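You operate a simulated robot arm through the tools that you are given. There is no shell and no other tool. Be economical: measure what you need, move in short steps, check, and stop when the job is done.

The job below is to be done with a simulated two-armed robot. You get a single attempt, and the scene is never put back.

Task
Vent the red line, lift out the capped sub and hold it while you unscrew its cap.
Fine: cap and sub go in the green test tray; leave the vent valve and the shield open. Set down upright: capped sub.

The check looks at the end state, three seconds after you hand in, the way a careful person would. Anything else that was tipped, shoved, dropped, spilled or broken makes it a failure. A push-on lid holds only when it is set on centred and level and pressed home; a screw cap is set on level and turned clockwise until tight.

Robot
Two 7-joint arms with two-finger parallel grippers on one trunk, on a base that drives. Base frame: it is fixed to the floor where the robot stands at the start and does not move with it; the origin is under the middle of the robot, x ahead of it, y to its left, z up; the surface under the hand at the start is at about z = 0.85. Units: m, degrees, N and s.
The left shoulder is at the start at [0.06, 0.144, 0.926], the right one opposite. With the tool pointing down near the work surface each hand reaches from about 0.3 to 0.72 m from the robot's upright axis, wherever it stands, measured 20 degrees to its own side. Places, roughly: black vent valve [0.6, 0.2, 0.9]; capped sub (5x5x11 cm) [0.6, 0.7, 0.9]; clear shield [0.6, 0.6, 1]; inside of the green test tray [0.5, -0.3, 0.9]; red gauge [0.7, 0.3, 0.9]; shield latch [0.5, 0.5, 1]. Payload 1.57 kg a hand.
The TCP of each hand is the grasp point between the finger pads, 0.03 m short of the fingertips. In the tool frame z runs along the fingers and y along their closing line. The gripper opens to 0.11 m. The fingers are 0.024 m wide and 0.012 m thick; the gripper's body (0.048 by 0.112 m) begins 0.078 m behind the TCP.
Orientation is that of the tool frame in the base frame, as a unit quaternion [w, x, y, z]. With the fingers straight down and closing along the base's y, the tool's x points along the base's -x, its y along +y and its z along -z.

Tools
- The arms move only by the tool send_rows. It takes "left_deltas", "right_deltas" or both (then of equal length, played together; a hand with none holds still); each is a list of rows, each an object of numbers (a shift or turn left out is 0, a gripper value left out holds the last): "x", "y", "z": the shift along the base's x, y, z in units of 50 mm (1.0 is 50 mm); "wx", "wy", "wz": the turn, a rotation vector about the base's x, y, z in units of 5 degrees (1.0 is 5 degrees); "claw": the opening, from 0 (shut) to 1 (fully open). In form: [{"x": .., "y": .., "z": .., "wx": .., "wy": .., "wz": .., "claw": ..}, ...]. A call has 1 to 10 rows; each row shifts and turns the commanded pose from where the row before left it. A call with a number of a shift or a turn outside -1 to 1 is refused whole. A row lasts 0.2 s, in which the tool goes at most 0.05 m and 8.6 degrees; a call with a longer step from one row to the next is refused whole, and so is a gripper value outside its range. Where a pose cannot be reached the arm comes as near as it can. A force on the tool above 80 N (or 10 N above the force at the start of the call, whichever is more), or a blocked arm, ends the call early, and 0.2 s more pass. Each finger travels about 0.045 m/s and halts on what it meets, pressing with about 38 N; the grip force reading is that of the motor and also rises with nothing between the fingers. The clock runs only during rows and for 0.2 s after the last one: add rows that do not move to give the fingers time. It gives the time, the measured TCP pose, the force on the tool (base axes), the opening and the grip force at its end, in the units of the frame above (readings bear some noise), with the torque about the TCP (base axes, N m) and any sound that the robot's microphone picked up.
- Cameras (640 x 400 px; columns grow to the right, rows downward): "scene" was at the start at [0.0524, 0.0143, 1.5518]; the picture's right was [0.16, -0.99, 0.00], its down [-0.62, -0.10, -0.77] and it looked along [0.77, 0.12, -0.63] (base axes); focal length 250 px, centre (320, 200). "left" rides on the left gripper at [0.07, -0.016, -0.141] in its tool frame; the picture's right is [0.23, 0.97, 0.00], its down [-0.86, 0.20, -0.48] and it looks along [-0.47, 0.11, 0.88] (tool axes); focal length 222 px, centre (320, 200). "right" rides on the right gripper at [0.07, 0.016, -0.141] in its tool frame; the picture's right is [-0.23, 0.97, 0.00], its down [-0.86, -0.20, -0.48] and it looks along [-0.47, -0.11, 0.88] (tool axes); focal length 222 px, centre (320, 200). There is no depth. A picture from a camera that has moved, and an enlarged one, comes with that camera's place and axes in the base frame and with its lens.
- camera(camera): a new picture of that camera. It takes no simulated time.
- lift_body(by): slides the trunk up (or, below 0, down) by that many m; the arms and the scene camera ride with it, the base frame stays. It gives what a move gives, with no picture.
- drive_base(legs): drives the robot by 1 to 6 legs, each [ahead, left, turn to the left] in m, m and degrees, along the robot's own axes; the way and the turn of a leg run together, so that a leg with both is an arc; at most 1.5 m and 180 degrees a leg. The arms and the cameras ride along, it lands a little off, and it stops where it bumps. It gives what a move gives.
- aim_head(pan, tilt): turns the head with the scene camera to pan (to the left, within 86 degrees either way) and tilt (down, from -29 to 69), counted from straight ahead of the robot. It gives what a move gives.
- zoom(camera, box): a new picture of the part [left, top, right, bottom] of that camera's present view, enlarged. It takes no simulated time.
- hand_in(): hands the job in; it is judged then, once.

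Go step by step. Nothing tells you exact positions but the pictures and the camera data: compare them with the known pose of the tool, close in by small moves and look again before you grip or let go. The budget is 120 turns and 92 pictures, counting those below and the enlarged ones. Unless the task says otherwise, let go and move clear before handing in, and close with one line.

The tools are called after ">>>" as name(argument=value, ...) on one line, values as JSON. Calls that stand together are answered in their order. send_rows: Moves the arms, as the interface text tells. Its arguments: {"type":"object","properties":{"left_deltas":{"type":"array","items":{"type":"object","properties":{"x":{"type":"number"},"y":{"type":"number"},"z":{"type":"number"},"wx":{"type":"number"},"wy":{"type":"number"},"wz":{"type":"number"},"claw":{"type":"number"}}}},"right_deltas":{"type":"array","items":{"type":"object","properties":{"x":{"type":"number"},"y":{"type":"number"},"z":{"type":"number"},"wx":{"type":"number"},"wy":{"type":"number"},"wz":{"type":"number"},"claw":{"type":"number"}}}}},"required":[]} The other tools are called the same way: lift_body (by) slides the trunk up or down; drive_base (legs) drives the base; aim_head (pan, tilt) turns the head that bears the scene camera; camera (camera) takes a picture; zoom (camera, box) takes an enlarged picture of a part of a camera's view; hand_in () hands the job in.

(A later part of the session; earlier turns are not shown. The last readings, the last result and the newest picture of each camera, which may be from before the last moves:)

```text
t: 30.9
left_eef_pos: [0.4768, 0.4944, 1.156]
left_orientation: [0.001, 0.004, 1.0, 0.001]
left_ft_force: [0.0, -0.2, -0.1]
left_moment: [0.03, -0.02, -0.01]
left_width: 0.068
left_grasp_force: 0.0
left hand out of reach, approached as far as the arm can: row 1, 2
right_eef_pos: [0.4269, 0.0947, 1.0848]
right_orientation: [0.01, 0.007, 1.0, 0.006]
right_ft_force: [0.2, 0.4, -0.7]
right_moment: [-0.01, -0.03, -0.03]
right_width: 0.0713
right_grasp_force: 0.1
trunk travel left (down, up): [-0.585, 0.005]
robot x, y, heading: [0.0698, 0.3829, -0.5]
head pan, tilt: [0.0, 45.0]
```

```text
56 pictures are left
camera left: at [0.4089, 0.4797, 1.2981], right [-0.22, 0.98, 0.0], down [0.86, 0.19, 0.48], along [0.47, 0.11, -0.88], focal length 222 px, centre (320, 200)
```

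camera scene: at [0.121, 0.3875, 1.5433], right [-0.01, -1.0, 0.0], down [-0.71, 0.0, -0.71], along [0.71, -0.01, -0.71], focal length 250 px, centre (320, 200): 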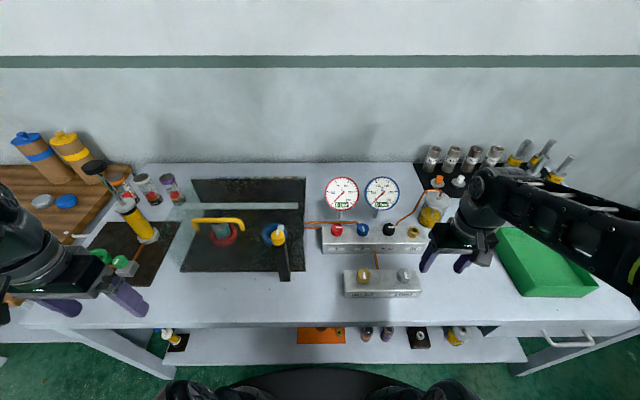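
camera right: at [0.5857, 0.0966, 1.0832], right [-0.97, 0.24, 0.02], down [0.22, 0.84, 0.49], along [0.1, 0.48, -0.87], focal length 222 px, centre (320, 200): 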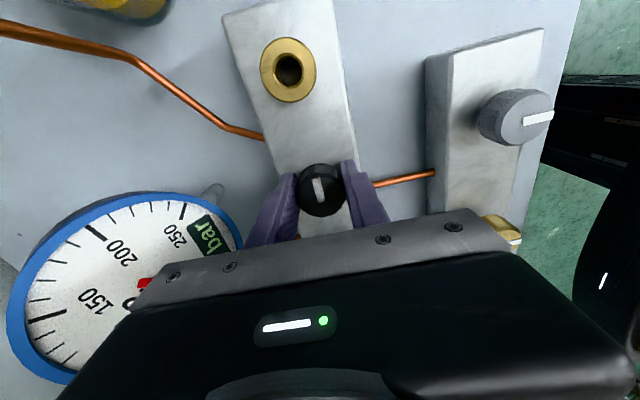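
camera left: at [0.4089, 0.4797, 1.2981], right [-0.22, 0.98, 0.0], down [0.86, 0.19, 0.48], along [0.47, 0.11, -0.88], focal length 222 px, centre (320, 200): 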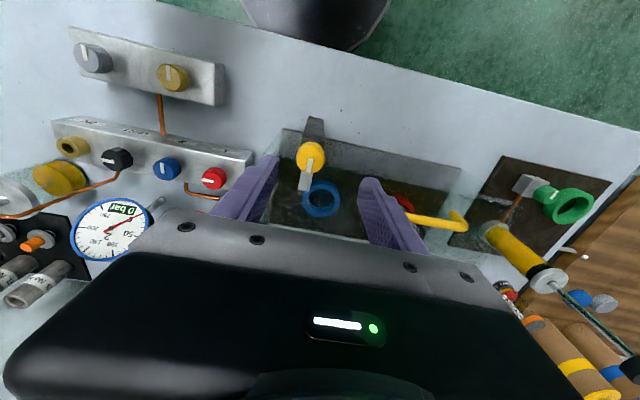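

Vent marker now lies crosswise (open). The latch knob is nearly under the hand; shift y −9 mm and descend partway.

>>> send_rows(left_deltas=[{"x": 0.05, "y": -0.18, "z": -0.4}, {"z": -0.6}, {"z": -0.2}, {}])

>>> camera(camera="left")

```text
t: 31.9
left_eef_pos: [0.4808, 0.4862, 1.0959]
left_orientation: [0.0, 0.005, 1.0, 0.0]
left_ft_force: [-0.4, 0.4, -0.1]
left_moment: [0.0, -0.01, -0.02]
left_width: 0.0684
left_grasp_force: 0.1
right_eef_pos: [0.4281, 0.0946, 1.0843]
right_orientation: [0.01, 0.008, 1.0, 0.006]
right_ft_force: [-0.5, -0.2, -0.6]
right_moment: [0.02, 0.01, -0.01]
right_width: 0.0714
right_grasp_force: 0.0
trunk travel left (down, up): [-0.585, 0.005]
robot x, y, heading: [0.0699, 0.386, -0.8]
head pan, tilt: [0.0, 45.0]
```

```text
55 pictures are left
camera left: at [0.4119, 0.4713, 1.238], right [-0.22, 0.98, 0.0], down [0.86, 0.19, 0.48], along [0.47, 0.11, -0.88], focal length 222 px, centre (320, 200)
```

left: 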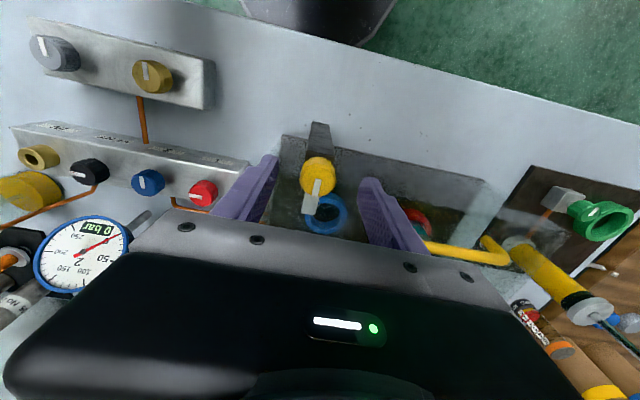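

>>> send_rows(left_deltas=[{"x": 0.06, "z": -0.5}, {}])

>>> camera(camera="left")

>>> zoom(camera="scene", box=[200, 170, 340, 290])

```text
t: 32.5
left_eef_pos: [0.483, 0.486, 1.0708]
left_orientation: [0.0, 0.003, 1.0, 0.0]
left_ft_force: [-0.6, 0.0, 0.2]
left_moment: [0.01, -0.02, 0.02]
left_width: 0.0683
left_grasp_force: 0.0
right_eef_pos: [0.4274, 0.0935, 1.0836]
right_orientation: [0.009, 0.007, 1.0, 0.006]
right_ft_force: [0.0, -0.3, -0.5]
right_moment: [0.01, -0.06, 0.0]
right_width: 0.0714
right_grasp_force: 0.1
trunk travel left (down, up): [-0.585, 0.005]
robot x, y, heading: [0.0733, 0.3846, -0.4]
head pan, tilt: [0.0, 45.0]
```

```text
54 pictures are left
camera left: at [0.415, 0.4715, 1.2133], right [-0.22, 0.98, 0.0], down [0.86, 0.19, 0.48], along [0.47, 0.11, -0.88], focal length 222 px, centre (320, 200)
```

left: 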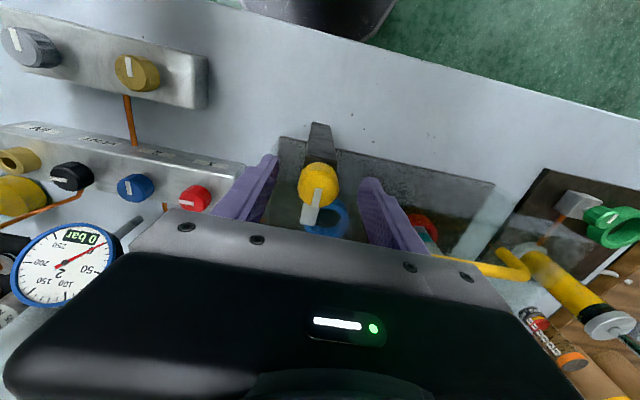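

```text
3.33 times, centred on (270, 230) of scene
camera zoom: at [0.1206, 0.3857, 1.6034], right [-0.01, -1.0, 0.0], down [-0.71, 0.01, -0.71], along [0.71, -0.01, -0.71], focal length 832 px, centre (487, 100)
```

zoom: 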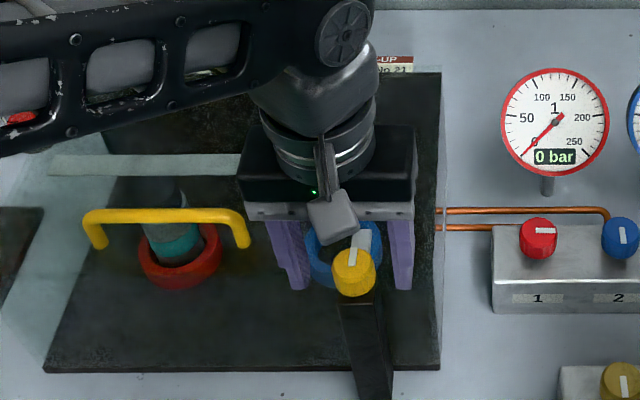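

>>> send_rows(left_deltas=[{"x": 0.13, "y": 0.02}, {"z": -0.22}, {}, {"claw": 0.0}, {}, {}, {}, {}])

>>> camera(camera="left")

```text
t: 34.2
left_eef_pos: [0.4905, 0.4849, 1.06]
left_orientation: [0.0, 0.004, 1.0, 0.0]
left_ft_force: [-0.5, -7.9, -4.1]
left_moment: [-0.44, -0.28, -0.01]
left_width: 0.0311
left_grasp_force: 40.3
right_eef_pos: [0.4268, 0.093, 1.0832]
right_orientation: [0.009, 0.007, 1.0, 0.007]
right_ft_force: [0.4, -0.1, 0.4]
right_moment: [0.0, 0.0, -0.02]
right_width: 0.0714
right_grasp_force: 0.1
trunk travel left (down, up): [-0.585, 0.005]
robot x, y, heading: [0.0734, 0.381, -0.6]
head pan, tilt: [0.0, 45.0]
```

```text
52 pictures are left
camera left: at [0.4213, 0.4713, 1.2019], right [-0.22, 0.98, 0.0], down [0.86, 0.19, 0.48], along [0.47, 0.1, -0.88], focal length 222 px, centre (320, 200)
```

left: 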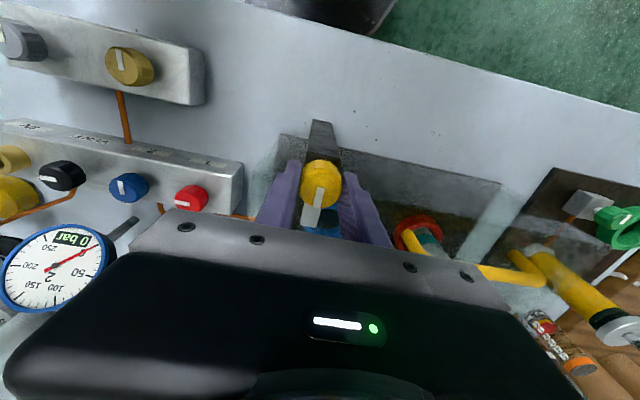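

Gripped. Turn counter-clockwise and watch torque.

>>> send_rows(left_deltas=[{"wz": 1}, {"wz": 1}, {"wz": 1}, {"wz": 1}, {"wz": 1}, {"wz": 1}, {}])

>>> camera(camera="left")

```text
t: 35.9
left_eef_pos: [0.4899, 0.487, 1.0601]
left_orientation: [0.001, -0.254, 0.967, 0.001]
left_ft_force: [-1.6, -6.8, -0.7]
left_moment: [-0.77, -0.33, -1.19]
left_width: 0.0314
left_grasp_force: 40.0
right_eef_pos: [0.4276, 0.0937, 1.0838]
right_orientation: [0.009, 0.007, 1.0, 0.006]
right_ft_force: [0.2, 0.6, -0.1]
right_moment: [-0.01, -0.05, -0.01]
right_width: 0.0717
right_grasp_force: 0.2
trunk travel left (down, up): [-0.585, 0.005]
robot x, y, heading: [0.0705, 0.3822, -0.4]
head pan, tilt: [0.0, 45.0]
```

```text
51 pictures are left
camera left: at [0.4381, 0.4386, 1.2022], right [-0.68, 0.74, 0.0], down [0.65, 0.59, 0.48], along [0.35, 0.33, -0.88], focal length 222 px, centre (320, 200)
```

left: 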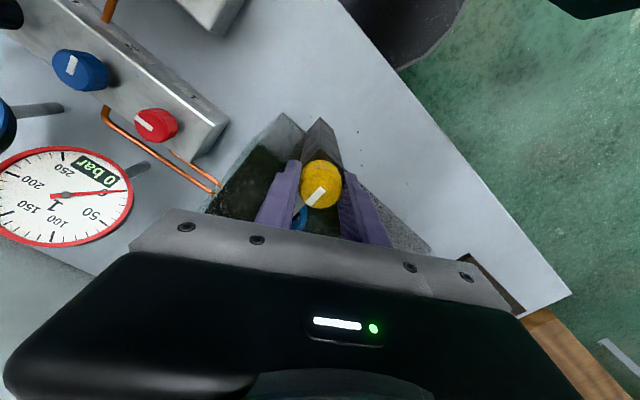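

The knob stayed put (it's at its stop), so I turn the other way.

>>> send_rows(left_deltas=[{"wz": -1}, {"wz": -1}, {"wz": -1}, {"wz": -1}, {"wz": -1}, {"wz": -1}, {"wz": -1}, {"wz": -1}, {"wz": -1}, {"wz": -1}])

>>> camera(camera="left")

```text
t: 38.0
left_eef_pos: [0.4902, 0.4863, 1.0597]
left_orientation: [0.001, 0.179, 0.984, 0.0]
left_ft_force: [1.4, -7.8, 3.7]
left_moment: [-0.32, -0.18, 0.02]
left_width: 0.0313
left_grasp_force: 39.9
right_eef_pos: [0.4281, 0.094, 1.0829]
right_orientation: [0.011, 0.008, 1.0, 0.007]
right_ft_force: [0.2, 0.1, 0.2]
right_moment: [0.01, 0.02, 0.01]
right_width: 0.0714
right_grasp_force: 0.1
trunk travel left (down, up): [-0.585, 0.005]
robot x, y, heading: [0.072, 0.3864, -0.5]
head pan, tilt: [0.0, 45.0]
```

```text
50 pictures are left
camera left: at [0.4198, 0.4959, 1.2022], right [0.13, 0.99, 0.0], down [0.87, -0.11, 0.48], along [0.48, -0.06, -0.88], focal length 222 px, centre (320, 200)
```

left: 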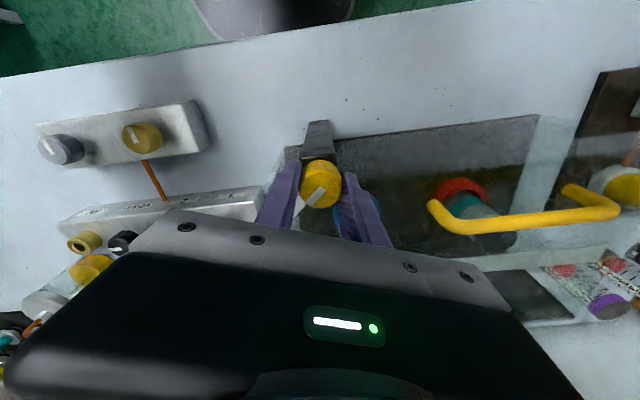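

It turns freely this way. Continue.

>>> send_rows(left_deltas=[{"wz": -1}, {"wz": -1}, {"wz": -1}, {"wz": -1}, {"wz": -1}, {"wz": -1}, {"wz": -1}, {"wz": -1}, {}])

>>> camera(camera="left")

```text
t: 40.0
left_eef_pos: [0.4893, 0.4853, 1.0595]
left_orientation: [0.001, 0.505, 0.863, 0.0]
left_ft_force: [-1.7, -12.8, -0.1]
left_moment: [-1.02, -0.18, -0.02]
left_width: 0.0308
left_grasp_force: 40.0
right_eef_pos: [0.4269, 0.0931, 1.0845]
right_orientation: [0.01, 0.008, 1.0, 0.007]
right_ft_force: [-0.2, 0.6, 0.6]
right_moment: [0.0, 0.04, -0.02]
right_width: 0.0715
right_grasp_force: 0.1
trunk travel left (down, up): [-0.585, 0.005]
robot x, y, heading: [0.0691, 0.3876, -0.1]
head pan, tilt: [0.0, 45.0]
```

```text
49 pictures are left
camera left: at [0.4421, 0.5389, 1.2023], right [0.74, 0.68, 0.0], down [0.59, -0.65, 0.48], along [0.32, -0.35, -0.88], focal length 222 px, centre (320, 200)
```

left: 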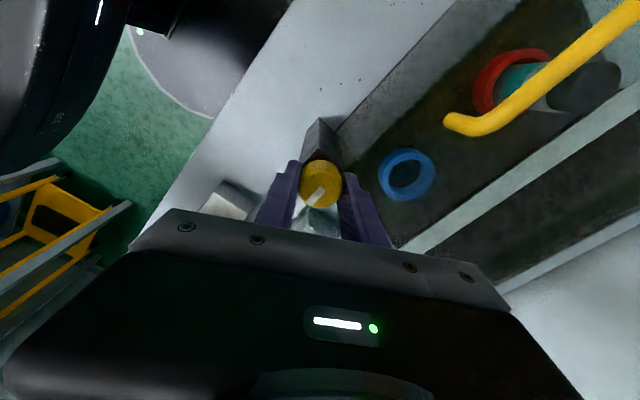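

The marker now points along −y (90° turned). Release, lift, and turn the hand back.

>>> send_rows(left_deltas=[{"claw": 0.5}, {}, {}, {"z": 0.6}, {"z": 0.6, "wz": 1}, {"z": 0.4, "wz": 1}, {"wz": 1}, {"wz": 1}, {"wz": 1}, {"wz": 1}])

>>> camera(camera="left")

```text
t: 42.2
left_eef_pos: [0.4899, 0.4869, 1.1394]
left_orientation: [-0.001, 0.262, 0.965, 0.0]
left_ft_force: [0.1, -0.1, 0.2]
left_moment: [-0.01, -0.02, 0.0]
left_width: 0.0551
left_grasp_force: 0.1
right_eef_pos: [0.4276, 0.0957, 1.0842]
right_orientation: [0.01, 0.008, 1.0, 0.006]
right_ft_force: [0.5, -1.0, 0.6]
right_moment: [-0.02, 0.0, 0.0]
right_width: 0.0716
right_grasp_force: 0.1
trunk travel left (down, up): [-0.585, 0.005]
robot x, y, heading: [0.0723, 0.3877, -0.5]
head pan, tilt: [0.0, 45.0]
```

```text
48 pictures are left
camera left: at [0.4223, 0.5089, 1.2822], right [0.3, 0.95, 0.0], down [0.84, -0.26, 0.48], along [0.46, -0.14, -0.88], focal length 222 px, centre (320, 200)
```

left: 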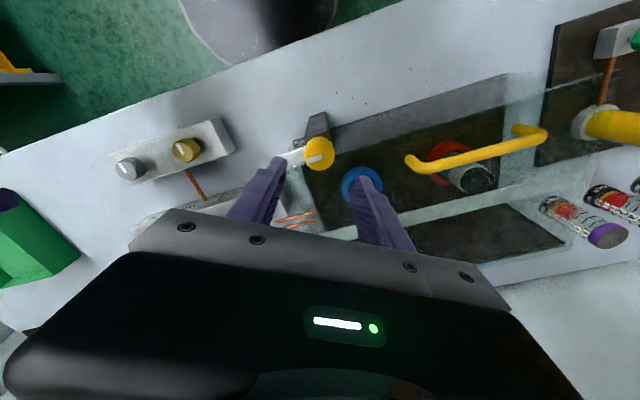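

The tab is clear of the lid. I look closely at the lid structure from the wrist camera.

>>> zoom(camera="left", box=[270, 60, 590, 260])

```text
2.00 times, centred on (430, 160) of left
camera zoom: at [0.4223, 0.5089, 1.2822], right [0.3, 0.95, 0.0], down [0.84, -0.26, 0.48], along [0.46, -0.14, -0.88], focal length 444 px, centre (100, 280)
```

zoom: 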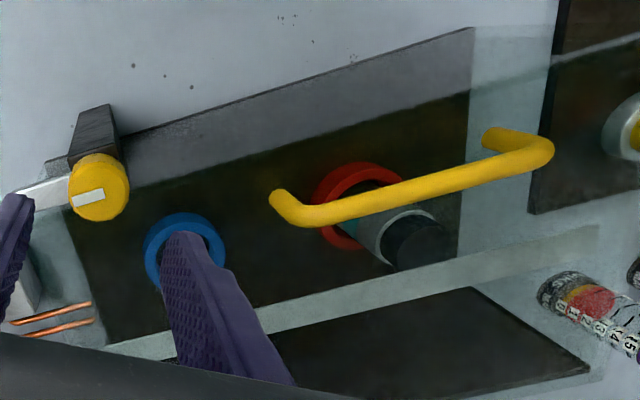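

By triangulation: lid at z≈1.00, x 0.50–~0.64, handle bar along y (0.60–0.72) at x≈0.546, z≈1.043. I turn the left hand to close along x and hover above the bar.

>>> send_rows(left_deltas=[{"wz": -1, "y": 0.7, "claw": 0.6}, {"wz": -1, "y": 0.7}, {"wz": -1, "y": 0.7}, {"wz": -1, "y": 0.7}, {"wz": -1, "y": 0.56}, {"wz": -1, "x": 0.5}, {"wz": -1, "x": 0.6}, {"wz": -1}, {"wz": -1}, {"wz": -1}])

>>> send_rows(left_deltas=[{"wz": -1}, {"wz": -1}, {}])

>>> camera(camera="left")

>>> camera(camera="scene")

```text
t: 44.5
left_eef_pos: [0.5447, 0.656, 1.1396]
left_orientation: [0.0, 0.646, 0.763, 0.0]
left_ft_force: [-0.7, 0.2, 0.3]
left_moment: [-0.01, 0.0, -0.02]
left_width: 0.0659
left_grasp_force: 0.1
right_eef_pos: [0.4275, 0.095, 1.0834]
right_orientation: [0.009, 0.008, 1.0, 0.006]
right_ft_force: [0.4, -0.3, -0.4]
right_moment: [-0.02, 0.0, 0.02]
right_width: 0.0715
right_grasp_force: 0.0
trunk travel left (down, up): [-0.585, 0.005]
robot x, y, heading: [0.0725, 0.3834, -0.8]
head pan, tilt: [0.0, 45.0]
```

```text
t: 45.2
left_eef_pos: [0.5453, 0.6551, 1.1391]
left_orientation: [0.0, 0.71, 0.704, 0.001]
left_ft_force: [0.2, -0.3, 0.1]
left_moment: [-0.01, -0.01, 0.03]
left_width: 0.0663
left_grasp_force: 0.2
right_eef_pos: [0.4276, 0.0945, 1.0837]
right_orientation: [0.01, 0.008, 1.0, 0.006]
right_ft_force: [0.3, -0.3, -0.4]
right_moment: [0.01, 0.01, 0.01]
right_width: 0.0715
right_grasp_force: 0.0
trunk travel left (down, up): [-0.585, 0.005]
robot x, y, heading: [0.0695, 0.3839, -0.4]
head pan, tilt: [0.0, 45.0]
```

```text
46 pictures are left
camera left: at [0.5306, 0.726, 1.2821], right [0.98, 0.22, 0.0], down [0.19, -0.86, 0.48], along [0.1, -0.47, -0.88], focal length 222 px, centre (320, 200)
```

left: 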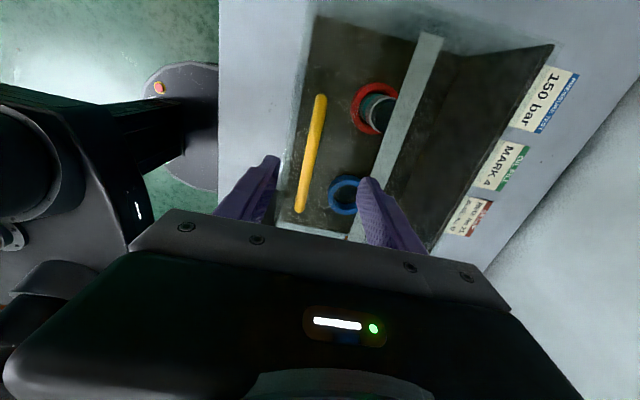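

```text
45 pictures are left
camera scene: at [0.121, 0.3858, 1.6033], right [-0.01, -1.0, 0.0], down [-0.71, 0.01, -0.71], along [0.71, -0.01, -0.71], focal length 250 px, centre (320, 200)
```

scene: 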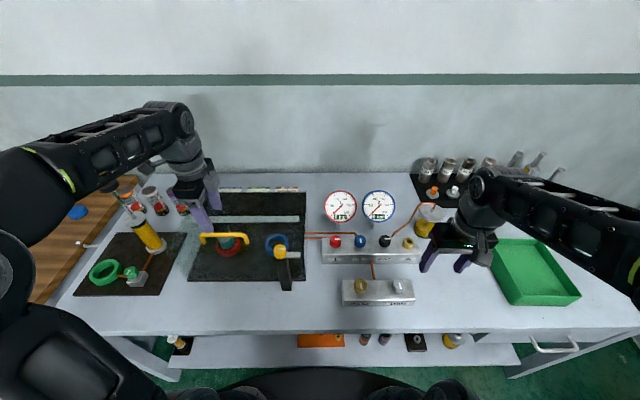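

The bar is slightly toward the robot relative to the hand. Shift x −7 mm, descend over the bar, and close.

>>> send_rows(left_deltas=[{"x": -0.14, "z": -0.4}, {"z": -0.5}, {"z": -0.5}, {"z": -0.3}, {}, {"claw": 0.05}, {}, {}, {}, {}])

>>> camera(camera="left")

```text
t: 47.5
left_eef_pos: [0.5353, 0.6551, 1.0546]
left_orientation: [0.0, 0.709, 0.705, 0.0]
left_ft_force: [-11.1, -0.7, -0.9]
left_moment: [-0.05, -0.01, 0.13]
left_width: 0.0142
left_grasp_force: 5.2
right_eef_pos: [0.4267, 0.0956, 1.0843]
right_orientation: [0.01, 0.008, 1.0, 0.006]
right_ft_force: [0.3, 0.6, -0.8]
right_moment: [0.02, 0.02, 0.02]
right_width: 0.0714
right_grasp_force: 0.0
trunk travel left (down, up): [-0.585, 0.005]
robot x, y, heading: [0.0725, 0.3841, -0.1]
head pan, tilt: [0.0, 45.0]
```

```text
44 pictures are left
camera left: at [0.5217, 0.7255, 1.1969], right [0.98, 0.22, 0.0], down [0.19, -0.86, 0.48], along [0.1, -0.47, -0.88], focal length 222 px, centre (320, 200)
```

left: 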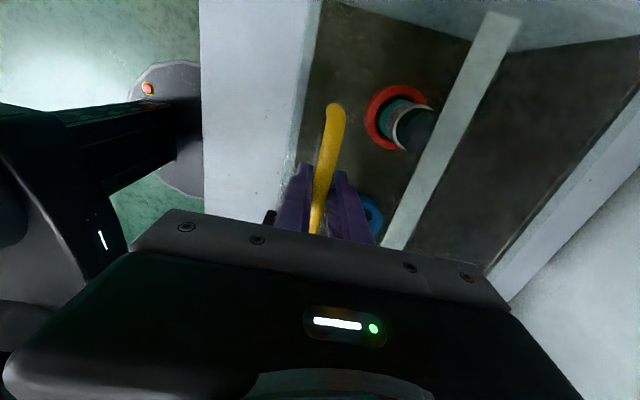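

Bar is between the fingers. Lift a little and look.

>>> send_rows(left_deltas=[{"z": 0.2}, {"z": 0.2}, {"z": 0.2, "x": 0.05}, {"z": 0.2, "x": 0.08}, {}])

>>> camera(camera="left")

>>> zoom(camera="scene", box=[170, 150, 320, 300])

```text
t: 48.6
left_eef_pos: [0.5455, 0.6552, 1.0946]
left_orientation: [0.0, 0.711, 0.704, 0.001]
left_ft_force: [7.1, -1.8, -5.8]
left_moment: [-0.1, -0.03, 0.66]
left_width: 0.0118
left_grasp_force: 29.3
right_eef_pos: [0.4291, 0.095, 1.0847]
right_orientation: [0.009, 0.007, 1.0, 0.007]
right_ft_force: [-0.5, -0.1, 0.5]
right_moment: [0.0, -0.02, 0.0]
right_width: 0.0717
right_grasp_force: 0.1
trunk travel left (down, up): [-0.585, 0.005]
robot x, y, heading: [0.0674, 0.3847, -0.5]
head pan, tilt: [0.0, 45.0]
```

```text
43 pictures are left
camera left: at [0.5312, 0.7256, 1.2364], right [0.98, 0.22, 0.0], down [0.19, -0.86, 0.48], along [0.11, -0.47, -0.88], focal length 222 px, centre (320, 200)
```

left: 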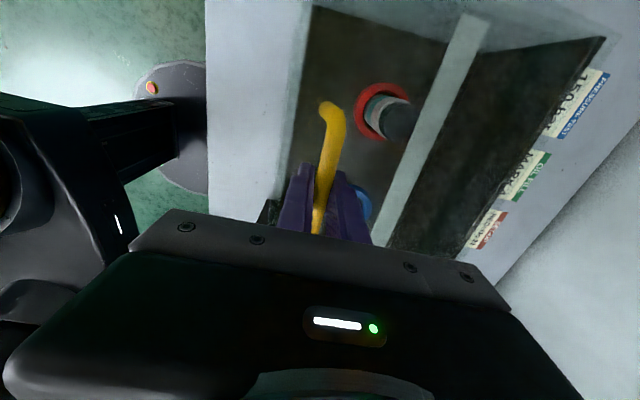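

```text
2.67 times, centred on (245, 225) of scene
camera zoom: at [0.1229, 0.3856, 1.6033], right [-0.01, -1.0, 0.0], down [-0.71, 0.01, -0.71], along [0.71, -0.01, -0.71], focal length 666 px, centre (520, 133)
```

zoom: 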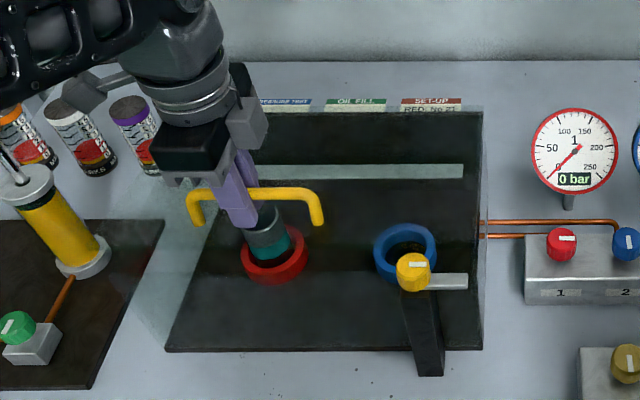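

The lid rises on a rear hinge (x≈0.78). Continue along the arc, gradually tilting the hand forward.

>>> send_rows(left_deltas=[{"x": 0.23, "z": 0.38}, {"x": 0.24, "z": 0.38, "wy": -1}, {"x": 0.24, "z": 0.36, "wy": -1}, {"x": 0.25, "z": 0.35, "wy": -1}, {}])

>>> zoom(camera="scene", box=[170, 120, 320, 270])

```text
t: 49.9
left_eef_pos: [0.5914, 0.6553, 1.1698]
left_orientation: [0.094, 0.704, 0.697, 0.094]
left_ft_force: [-5.2, -2.4, 1.0]
left_moment: [-0.15, 0.02, -0.04]
left_width: 0.0118
left_grasp_force: 29.6
right_eef_pos: [0.4267, 0.0946, 1.0831]
right_orientation: [0.01, 0.008, 1.0, 0.008]
right_ft_force: [-0.1, -0.3, -0.5]
right_moment: [0.01, 0.0, -0.01]
right_width: 0.0717
right_grasp_force: 0.1
trunk travel left (down, up): [-0.585, 0.005]
robot x, y, heading: [0.0746, 0.3896, -0.7]
head pan, tilt: [0.0, 45.0]
```

```text
2.67 times, centred on (245, 195) of scene
camera zoom: at [0.1199, 0.3854, 1.6034], right [-0.01, -1.0, 0.0], down [-0.71, 0.01, -0.71], along [0.71, -0.01, -0.71], focal length 666 px, centre (520, 213)
```

zoom: 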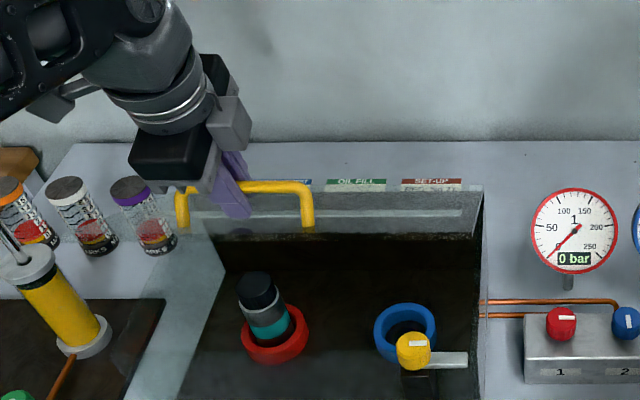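

Opening nicely (~30°). Continue along the arc.

>>> send_rows(left_deltas=[{"x": 0.28, "z": 0.31, "wy": -1}, {"x": 0.31, "z": 0.29, "wy": -1}, {"x": 0.33, "z": 0.26, "wy": -1}, {"x": 0.35, "z": 0.23}, {}])

>>> zoom(camera="scene", box=[170, 100, 320, 250])

```text
t: 51.0
left_eef_pos: [0.6576, 0.655, 1.2213]
left_orientation: [0.181, 0.686, 0.68, 0.182]
left_ft_force: [3.4, -0.6, -11.8]
left_moment: [0.21, -0.02, -0.06]
left_width: 0.012
left_grasp_force: 29.2
right_eef_pos: [0.4298, 0.095, 1.0833]
right_orientation: [0.008, 0.008, 1.0, 0.006]
right_ft_force: [0.6, -0.1, -0.3]
right_moment: [0.02, -0.02, -0.02]
right_width: 0.0716
right_grasp_force: 0.0
trunk travel left (down, up): [-0.585, 0.005]
robot x, y, heading: [0.0734, 0.3848, -0.6]
head pan, tilt: [0.0, 45.0]
```

```text
2.67 times, centred on (245, 175) of scene
camera zoom: at [0.123, 0.3862, 1.6031], right [-0.01, -1.0, 0.0], down [-0.71, 0.01, -0.71], along [0.71, -0.01, -0.71], focal length 666 px, centre (520, 267)
```

zoom: 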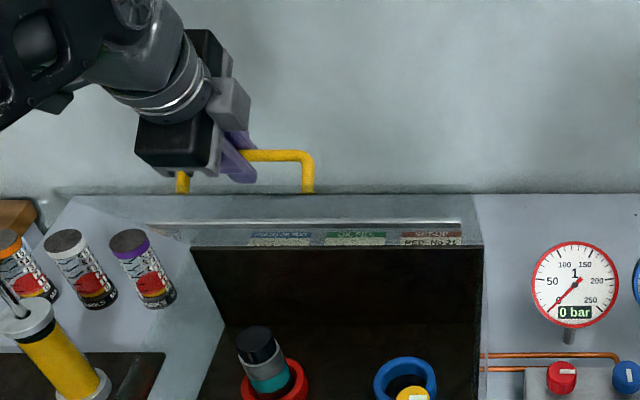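

>>> send_rows(left_deltas=[{"x": 0.37, "z": 0.19}, {"x": 0.39, "z": 0.15}, {"x": 0.4, "z": 0.11}, {"x": 0.41, "z": 0.08}, {"x": 0.42, "z": 0.04}, {}])

>>> zoom(camera="scene", box=[170, 100, 320, 250])

```text
t: 52.5
left_eef_pos: [0.7561, 0.6558, 1.2487]
left_orientation: [0.181, 0.687, 0.68, 0.181]
left_ft_force: [-0.7, -2.2, -25.5]
left_moment: [-0.02, 0.1, -0.13]
left_width: 0.0118
left_grasp_force: 29.4
right_eef_pos: [0.4275, 0.0942, 1.0831]
right_orientation: [0.009, 0.008, 1.0, 0.006]
right_ft_force: [-0.6, -0.1, -0.2]
right_moment: [-0.01, 0.01, -0.05]
right_width: 0.0714
right_grasp_force: 0.1
trunk travel left (down, up): [-0.585, 0.005]
robot x, y, heading: [0.075, 0.3839, -0.5]
head pan, tilt: [0.0, 45.0]
```

```text
2.67 times, centred on (245, 175) of scene
camera zoom: at [0.1234, 0.3866, 1.6032], right [-0.01, -1.0, 0.0], down [-0.71, 0.01, -0.71], along [0.71, -0.01, -0.71], focal length 666 px, centre (520, 267)
```

zoom: 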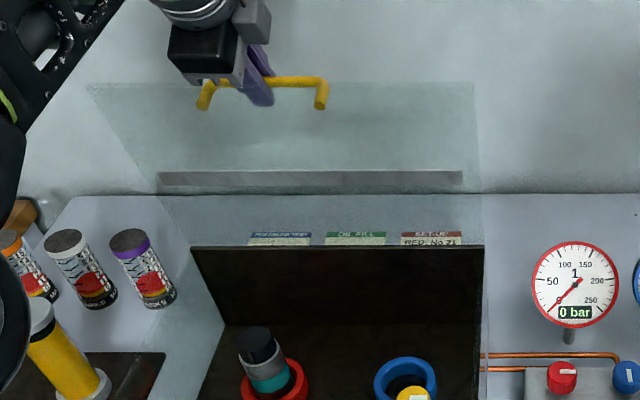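

>>> send_rows(left_deltas=[{"x": 0.4, "z": -0.12}, {"x": 0.4, "z": -0.06}, {"x": 0.4, "z": -0.1}, {"x": 0.4, "z": -0.14}, {}])

>>> zoom(camera="scene", box=[170, 100, 320, 250])

```text
t: 53.3
left_eef_pos: [0.7855, 0.6554, 1.2462]
left_orientation: [0.167, 0.688, 0.686, 0.166]
left_ft_force: [-40.2, 0.0, 37.5]
left_moment: [-0.82, 9.82, -0.35]
left_width: 0.0115
left_grasp_force: 29.0
left hand out of reach, approached as far as the arm can: row 4
right_eef_pos: [0.4208, 0.0948, 1.0872]
right_orientation: [0.012, 0.006, 1.0, 0.007]
right_ft_force: [-0.2, -0.6, -0.5]
right_moment: [0.01, -0.01, -0.01]
right_width: 0.0713
right_grasp_force: 0.1
trunk travel left (down, up): [-0.585, 0.005]
robot x, y, heading: [0.071, 0.3854, -0.2]
head pan, tilt: [0.0, 45.0]
stopped in row 4 (left hand): the force on the tool passed its limit at 83 N (the readings are from after the stop); the commanded pose is now the measured one
```

```text
2.67 times, centred on (245, 175) of scene
camera zoom: at [0.1093, 0.383, 1.6045], right [0.0, -1.0, 0.0], down [-0.7, 0.0, -0.71], along [0.71, 0.0, -0.7], focal length 666 px, centre (520, 267)
```

zoom: 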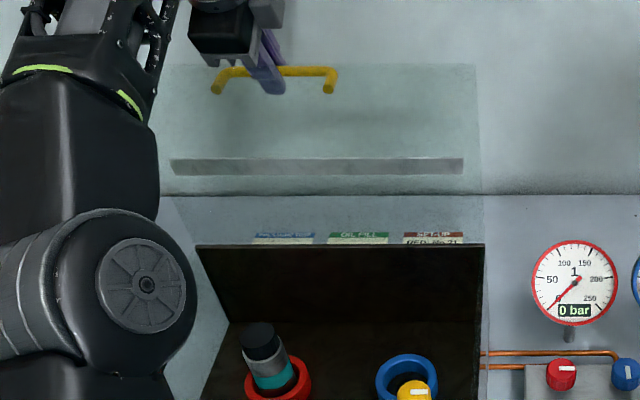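

The move got blocked near 80°. I back off slightly and loosen the grip to see whether the lid tends to fall.

>>> send_rows(left_deltas=[{"x": -0.2}, {}, {"claw": 0.35}, {}, {}])

>>> camera(camera="left")

>>> camera(camera="scene")

```text
t: 54.5
left_eef_pos: [0.7821, 0.6547, 1.2493]
left_orientation: [0.176, 0.684, 0.686, 0.175]
left_ft_force: [-17.1, -3.8, 54.8]
left_moment: [0.62, 4.32, -0.76]
left_width: 0.0261
left_grasp_force: 0.1
right_eef_pos: [0.4207, 0.0934, 1.0859]
right_orientation: [0.012, 0.007, 1.0, 0.008]
right_ft_force: [0.1, 0.3, 0.6]
right_moment: [0.01, 0.01, -0.01]
right_width: 0.0714
right_grasp_force: 0.2
trunk travel left (down, up): [-0.585, 0.005]
robot x, y, heading: [0.0684, 0.3844, -0.4]
head pan, tilt: [0.0, 45.0]
```

```text
37 pictures are left
camera left: at [0.7008, 0.7262, 1.3671], right [0.85, 0.23, 0.47], down [-0.06, -0.85, 0.52], along [0.52, -0.47, -0.72], focal length 222 px, centre (320, 200)
```

left: 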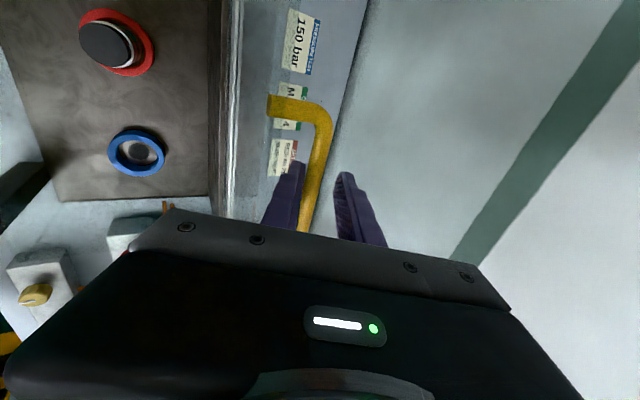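

```text
36 pictures are left
camera scene: at [0.1102, 0.3825, 1.6038], right [-0.01, -1.0, 0.0], down [-0.7, 0.01, -0.71], along [0.71, 0.0, -0.7], focal length 250 px, centre (320, 200)
```

scene: 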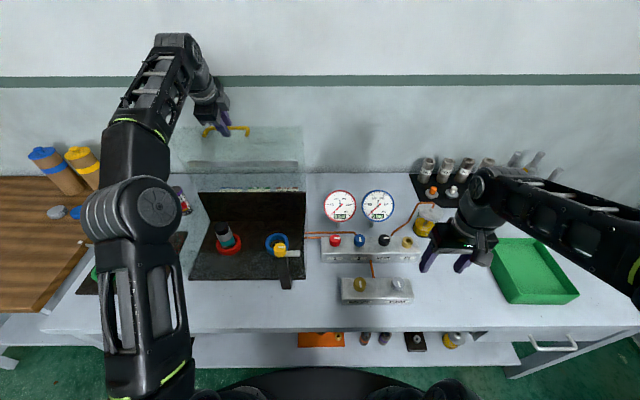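

The lid stands near 80° and the left fingers are wedged, so I keep it propped with the left hand and bring the right hand (closed, pointing forward) to push the lid past vertical from the front.

>>> send_rows(right_deltas=[{"z": 0.5, "wy": -1, "claw": 0}, {"z": 0.5, "wy": -1, "x": 0.2}, {"z": 0.5, "wy": -1, "x": 0.2}, {"z": 0.4, "wy": -1, "x": 0.2}, {"wy": -1, "x": 0.2}, {"wy": -1, "x": 0.2}, {"wy": -1}, {"wy": -1}, {"wy": -1}, {"wy": -1}])

>>> send_rows(right_deltas=[{"wy": -1, "y": 0.6}, {"wy": -1, "y": 0.7}, {"wy": -1, "y": 0.8}, {"wy": -1, "y": 0.8}, {"wy": -1, "y": 0.8}, {"wy": -1, "y": 0.8}, {"wy": -1, "y": 0.8}, {"y": 0.8}, {"y": 0.8}, {"y": 0.6}])

>>> camera(camera="scene")

```text
t: 56.7
left_eef_pos: [0.7819, 0.6552, 1.2462]
left_orientation: [0.174, 0.685, 0.685, 0.174]
left_ft_force: [-12.4, -3.9, 53.9]
left_moment: [0.9, 4.06, -0.86]
left_width: 0.0247
left_grasp_force: 0.1
right_eef_pos: [0.4723, 0.092, 1.1802]
right_orientation: [0.434, 0.004, 0.901, 0.009]
right_ft_force: [0.5, 0.3, 0.3]
right_moment: [0.01, 0.01, 0.0]
right_width: 0.0
right_grasp_force: 21.3
trunk travel left (down, up): [-0.585, 0.005]
robot x, y, heading: [0.0702, 0.3863, -0.2]
head pan, tilt: [0.0, 45.0]
```

```text
t: 58.4
left_eef_pos: [0.7866, 0.655, 1.2469]
left_orientation: [0.176, 0.686, 0.685, 0.172]
left_ft_force: [-7.0, -1.8, 22.1]
left_moment: [-0.5, 1.81, -0.22]
left_width: 0.0336
left_grasp_force: 0.0
right_eef_pos: [0.5223, 0.3618, 1.2001]
right_orientation: [0.61, 0.045, 0.786, 0.091]
right_ft_force: [0.3, 0.1, 0.2]
right_moment: [0.03, 0.0, -0.04]
right_width: 0.0001
right_grasp_force: 21.3
right hand out of reach, approached as far as the arm can: row 1, 2, 3, 4, 5
trunk travel left (down, up): [-0.585, 0.005]
robot x, y, heading: [0.0701, 0.3846, -0.4]
head pan, tilt: [0.0, 45.0]
stopped in row 8 (right hand): the arm was blocked; the commanded pose is now the measured one
```

```text
35 pictures are left
camera scene: at [0.1169, 0.3842, 1.6029], right [-0.01, -1.0, 0.0], down [-0.71, 0.0, -0.71], along [0.71, 0.0, -0.71], focal length 250 px, centre (320, 200)
```

scene: 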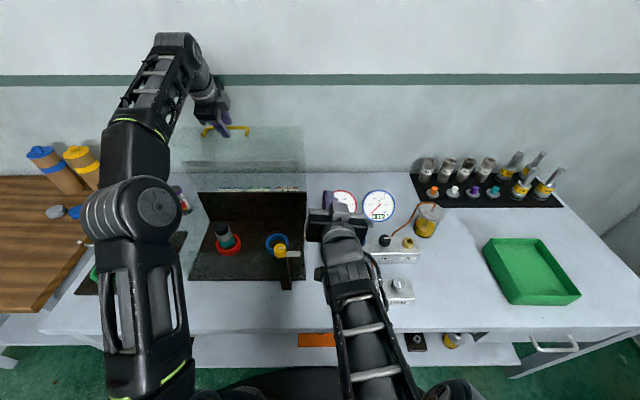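

Right arm blocks going further left; instead I advance it forward with a yaw to the left to reach the lid's right part.

>>> send_rows(right_deltas=[{"x": 0.6, "wz": 1}, {"x": 0.6, "wz": 1}, {"x": 0.5, "y": 0.4, "wz": 1}, {"x": 0.5, "y": 0.5, "wz": 1}, {"x": 0.4, "y": 0.5, "wz": 1}, {"x": 0.3, "y": 0.5}, {}])

>>> camera(camera="scene")

```text
t: 60.0
left_eef_pos: [0.7888, 0.6582, 1.2414]
left_orientation: [0.171, 0.686, 0.687, 0.17]
left_ft_force: [0.0, 0.0, 0.2]
left_moment: [0.03, 0.0, 0.02]
left_width: 0.0385
left_grasp_force: 0.0
right_eef_pos: [0.6695, 0.4587, 1.201]
right_orientation: [0.577, -0.129, 0.775, 0.222]
right_ft_force: [0.0, 0.0, 0.9]
right_moment: [-0.01, 0.0, 0.05]
right_width: 0.0
right_grasp_force: 21.4
trunk travel left (down, up): [-0.585, 0.005]
robot x, y, heading: [0.0686, 0.3852, -0.3]
head pan, tilt: [0.0, 45.0]
```

```text
34 pictures are left
camera scene: at [0.1199, 0.3849, 1.6033], right [-0.01, -1.0, 0.0], down [-0.71, 0.0, -0.71], along [0.71, 0.0, -0.71], focal length 250 px, centre (320, 200)
```

scene: 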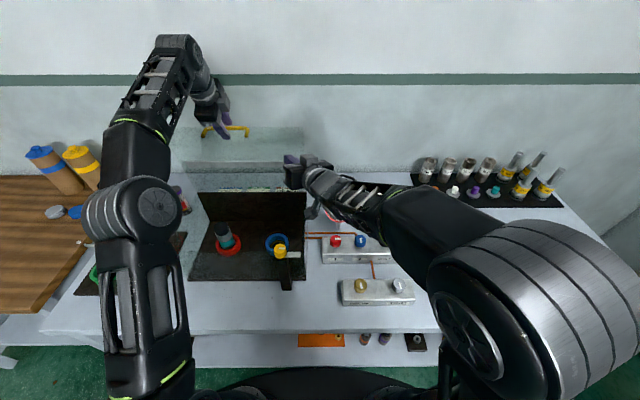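

The left hand now carries no force, so the lid holds itself. I put the right hand close as a stop, then lift the left fingers out.

>>> send_rows(right_deltas=[{"x": 0.4}, {"x": 0.4}, {}])

>>> send_rows(left_deltas=[{"claw": 0.45}, {"z": 0.2}, {"z": 0.3, "x": -0.05}, {"z": 0.4, "x": -0.07}, {"z": 0.5, "x": -0.08}, {}])

>>> camera(camera="scene")

```text
t: 60.8
left_eef_pos: [0.7872, 0.6594, 1.2383]
left_orientation: [0.169, 0.686, 0.686, 0.171]
left_ft_force: [30.7, 8.0, -23.3]
left_moment: [0.16, 1.2, 0.07]
left_width: 0.0222
left_grasp_force: 0.0
right_eef_pos: [0.7065, 0.4603, 1.2023]
right_orientation: [0.576, -0.13, 0.775, 0.223]
right_ft_force: [-51.7, -13.9, 7.6]
right_moment: [0.06, -0.34, -0.21]
right_width: 0.0004
right_grasp_force: 21.6
trunk travel left (down, up): [-0.585, 0.005]
robot x, y, heading: [0.0651, 0.3882, -0.4]
head pan, tilt: [0.0, 45.0]
```

```text
t: 61.3
left_eef_pos: [0.7893, 0.6583, 1.2408]
left_orientation: [0.169, 0.686, 0.686, 0.172]
left_ft_force: [19.0, 3.8, 2.8]
left_moment: [-0.02, 1.0, 0.16]
left_width: 0.0333
left_grasp_force: 0.1
right_eef_pos: [0.7046, 0.4603, 1.201]
right_orientation: [0.575, -0.13, 0.777, 0.223]
right_ft_force: [-29.9, -8.6, 2.3]
right_moment: [0.02, -0.11, -0.13]
right_width: 0.0
right_grasp_force: 20.9
trunk travel left (down, up): [-0.585, 0.005]
robot x, y, heading: [0.0717, 0.3857, -0.5]
head pan, tilt: [0.0, 45.0]
stopped in row 2 (right hand): the force on the tool passed its limit at 112 N (the readings are from after the stop); the commanded pose is now the measured one
```

```text
33 pictures are left
camera scene: at [0.1172, 0.3848, 1.6039], right [-0.01, -1.0, 0.0], down [-0.71, 0.01, -0.71], along [0.71, -0.01, -0.71], focal length 250 px, centre (320, 200)
```

scene: 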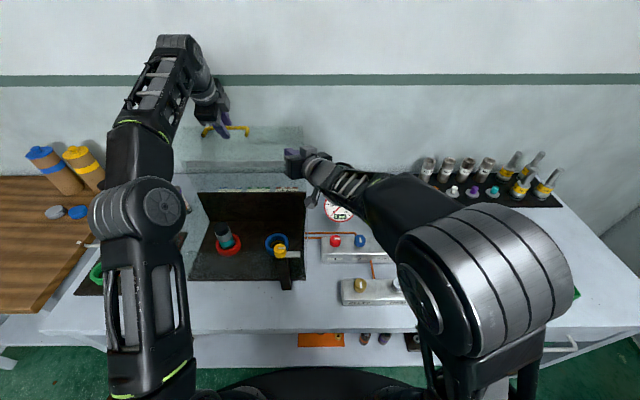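

The right fingertips touch the lid. I ease the right back slightly, then lift the left fingers out upward.

>>> send_rows(right_deltas=[{"x": -0.25}, {}, {}, {}, {}, {}, {}, {}], left_deltas=[{}, {"claw": 0.45}, {}, {"z": 0.3, "x": -0.04}, {"z": 0.4, "x": -0.07}, {"z": 0.4, "x": -0.08}, {"z": 0.4, "x": -0.08}, {}])

>>> camera(camera="left")

```text
t: 63.1
left_eef_pos: [0.7824, 0.658, 1.2616]
left_orientation: [0.17, 0.686, 0.686, 0.171]
left_ft_force: [0.1, -0.1, 0.6]
left_moment: [0.02, -0.01, -0.01]
left_width: 0.0493
left_grasp_force: 0.0
left hand out of reach, approached as far as the arm can: row 5, 6, 7
right_eef_pos: [0.6946, 0.46, 1.1995]
right_orientation: [0.576, -0.13, 0.776, 0.223]
right_ft_force: [0.5, -0.3, -0.1]
right_moment: [-0.02, -0.03, 0.0]
right_width: 0.0
right_grasp_force: 21.5
trunk travel left (down, up): [-0.585, 0.005]
robot x, y, heading: [0.0716, 0.3868, -0.4]
head pan, tilt: [0.0, 45.0]
```

```text
32 pictures are left
camera left: at [0.7038, 0.7285, 1.3809], right [0.86, 0.23, 0.45], down [-0.05, -0.86, 0.51], along [0.51, -0.46, -0.73], focal length 222 px, centre (320, 200)
```

left: 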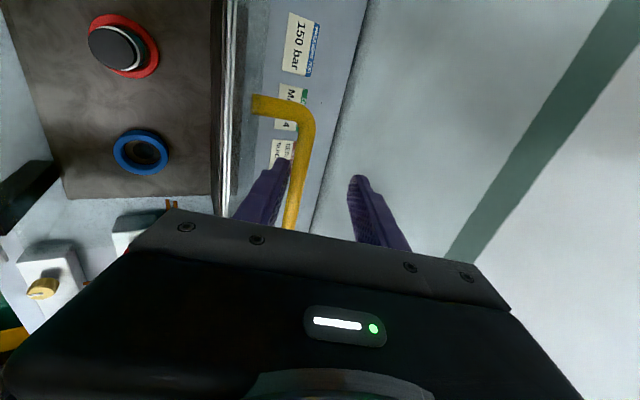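

Both hands are force-free: the lid stays by itself. Driving the base forward a little will both push the lid further open (via the left finger on the bar) and give the left arm reach to exit.

>>> drive_base(legs=[[0.05, 0, 0]])

>>> camera(camera="left")

```text
t: 64.1
left_eef_pos: [0.8007, 0.6582, 1.2599]
left_orientation: [0.153, 0.689, 0.69, 0.159]
left_ft_force: [-0.1, 4.3, 19.4]
left_moment: [-0.88, 7.12, -0.16]
left_width: 0.0407
left_grasp_force: 0.0
right_eef_pos: [0.7188, 0.4604, 1.2044]
right_orientation: [0.576, -0.135, 0.773, 0.228]
right_ft_force: [-37.2, -13.9, 11.8]
right_moment: [0.1, -0.42, -0.27]
right_width: 0.0001
right_grasp_force: 21.7
trunk travel left (down, up): [-0.585, 0.005]
robot x, y, heading: [0.1089, 0.3801, -0.1]
head pan, tilt: [0.0, 45.0]
stopped in leg 1: the force on the tool passed its limit at 115 N (the readings are from after the stop); the commanded pose is now the measured one
```

```text
31 pictures are left
camera left: at [0.727, 0.7276, 1.3824], right [0.88, 0.23, 0.42], down [-0.02, -0.86, 0.51], along [0.48, -0.46, -0.75], focal length 222 px, centre (320, 200)
```

left: 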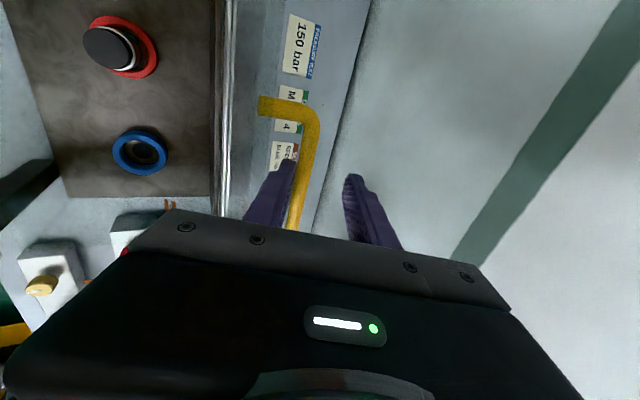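

The lid is at its end stop (and stays there by itself). I back both hands off and lift the left fingers out.

>>> send_rows(right_deltas=[{"x": -0.5}, {"x": -0.4}, {}, {}, {}, {}, {}, {}], left_deltas=[{"x": -0.25}, {"claw": 0.5}, {"z": 0.3}, {"z": 0.4}, {"z": 0.4}, {"z": 0.4}, {"z": 0.3}, {}])

>>> camera(camera="left")

```text
t: 65.9
left_eef_pos: [0.7983, 0.6605, 1.2614]
left_orientation: [0.152, 0.689, 0.691, 0.156]
left_ft_force: [0.1, 0.1, 0.1]
left_moment: [-0.01, 0.0, -0.01]
left_width: 0.0553
left_grasp_force: 0.0
left hand out of reach, approached as far as the arm can: row 3, 4, 5, 6, 7
right_eef_pos: [0.6833, 0.4621, 1.1982]
right_orientation: [0.573, -0.133, 0.777, 0.226]
right_ft_force: [-0.3, 0.6, -0.4]
right_moment: [0.02, -0.01, 0.0]
right_width: 0.0
right_grasp_force: 21.3
trunk travel left (down, up): [-0.585, 0.005]
robot x, y, heading: [0.109, 0.3852, -0.3]
head pan, tilt: [0.0, 45.0]
```

```text
30 pictures are left
camera left: at [0.7255, 0.7309, 1.3833], right [0.88, 0.23, 0.42], down [-0.02, -0.86, 0.51], along [0.47, -0.46, -0.75], focal length 222 px, centre (320, 200)
```

left: 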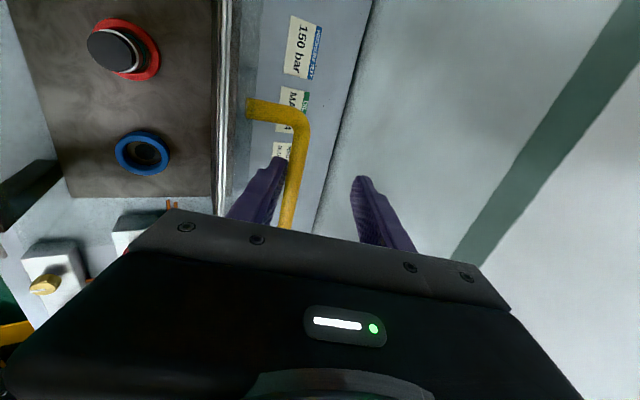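

The arm is at its upward reach limit. I'll inch the base forward while keeping the fingers between bar and lid, then lift.

>>> send_rows(left_deltas=[{"x": -0.2}, {}], right_deltas=[{"x": -0.6}, {"x": -0.4}])

>>> drive_base(legs=[[0.025, 0, 0]])

>>> send_rows(left_deltas=[{"x": -0.15, "z": 0.3}, {"x": -0.15, "z": 0.3}, {"z": 0.3}, {"z": 0.3}, {}])

>>> camera(camera="left")

```text
t: 66.5
left_eef_pos: [0.79, 0.6611, 1.2601]
left_orientation: [0.151, 0.689, 0.691, 0.156]
left_ft_force: [0.1, 0.6, -0.8]
left_moment: [-0.01, -0.01, -0.01]
left_width: 0.055
left_grasp_force: 0.1
right_eef_pos: [0.6332, 0.462, 1.199]
right_orientation: [0.572, -0.134, 0.776, 0.227]
right_ft_force: [0.7, 0.0, 0.6]
right_moment: [-0.01, -0.02, 0.02]
right_width: 0.0
right_grasp_force: 21.4
trunk travel left (down, up): [-0.585, 0.005]
robot x, y, heading: [0.1072, 0.381, -0.4]
head pan, tilt: [0.0, 45.0]
```

```text
t: 67.3
left_eef_pos: [0.7971, 0.6613, 1.2613]
left_orientation: [0.152, 0.689, 0.691, 0.156]
left_ft_force: [-0.1, -0.5, -0.3]
left_moment: [0.01, 0.03, -0.03]
left_width: 0.055
left_grasp_force: 0.1
right_eef_pos: [0.6404, 0.4629, 1.1985]
right_orientation: [0.573, -0.134, 0.776, 0.226]
right_ft_force: [0.6, 0.5, 0.8]
right_moment: [-0.03, -0.01, -0.02]
right_width: 0.0001
right_grasp_force: 21.8
trunk travel left (down, up): [-0.585, 0.005]
robot x, y, heading: [0.1179, 0.3871, -0.5]
head pan, tilt: [0.0, 45.0]
stopped in leg 1: the robot was blocked; the commanded pose is now the measured one
```

```text
t: 68.5
left_eef_pos: [0.7836, 0.6613, 1.2836]
left_orientation: [0.154, 0.689, 0.69, 0.159]
left_ft_force: [0.5, -0.1, -0.7]
left_moment: [0.0, 0.0, -0.02]
left_width: 0.0549
left_grasp_force: 0.1
left hand out of reach, approached as far as the arm can: row 2, 3, 4
right_eef_pos: [0.6375, 0.4634, 1.1992]
right_orientation: [0.573, -0.133, 0.777, 0.226]
right_ft_force: [-0.4, -1.0, 0.7]
right_moment: [-0.01, 0.04, 0.02]
right_width: 0.0
right_grasp_force: 21.2
trunk travel left (down, up): [-0.585, 0.005]
robot x, y, heading: [0.1123, 0.3862, -0.4]
head pan, tilt: [0.0, 45.0]
```

```text
29 pictures are left
camera left: at [0.7096, 0.7314, 1.4052], right [0.88, 0.23, 0.42], down [-0.02, -0.86, 0.51], along [0.48, -0.46, -0.75], focal length 222 px, centre (320, 200)
```

left: 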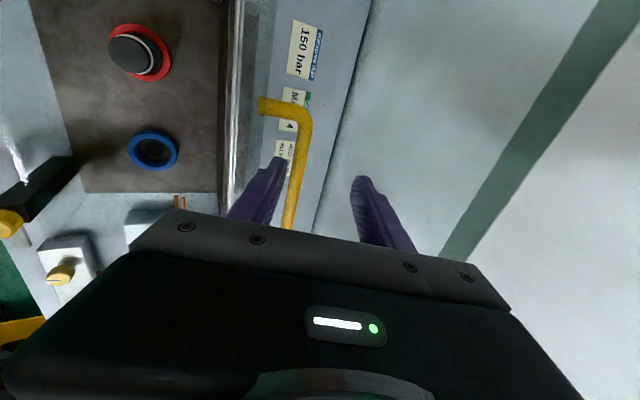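

The fingertips are now about level with the bar and there is no contact force. Tilting the hand forward lowers the wrist and buys height; I do that while rising.

>>> send_rows(left_deltas=[{"z": 0.2, "wy": -1}, {"z": 0.25, "wy": -1}, {"z": 0.25, "wy": -1}, {"z": 0.25, "wy": -1}, {"z": 0.25}, {"z": 0.25}, {}])

>>> camera(camera="left")

```text
t: 70.1
left_eef_pos: [0.7832, 0.6613, 1.3553]
left_orientation: [0.27, 0.651, 0.654, 0.274]
left_ft_force: [0.3, 0.5, -0.1]
left_moment: [0.02, 0.01, 0.0]
left_width: 0.0551
left_grasp_force: 0.0
right_eef_pos: [0.6378, 0.4635, 1.199]
right_orientation: [0.573, -0.134, 0.776, 0.226]
right_ft_force: [0.0, 0.1, 0.2]
right_moment: [-0.03, 0.02, -0.01]
right_width: 0.0
right_grasp_force: 21.2
trunk travel left (down, up): [-0.585, 0.005]
robot x, y, heading: [0.1136, 0.382, -0.1]
head pan, tilt: [0.0, 45.0]
```

```text
28 pictures are left
camera left: at [0.6729, 0.7311, 1.4453], right [0.69, 0.23, 0.69], down [-0.2, -0.86, 0.48], along [0.7, -0.46, -0.54], focal length 222 px, centre (320, 200)
```

left: 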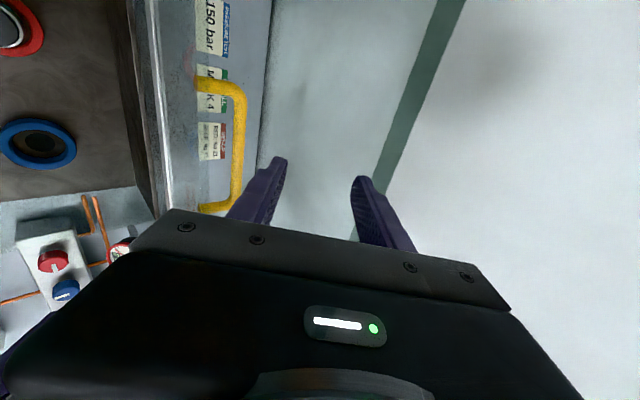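

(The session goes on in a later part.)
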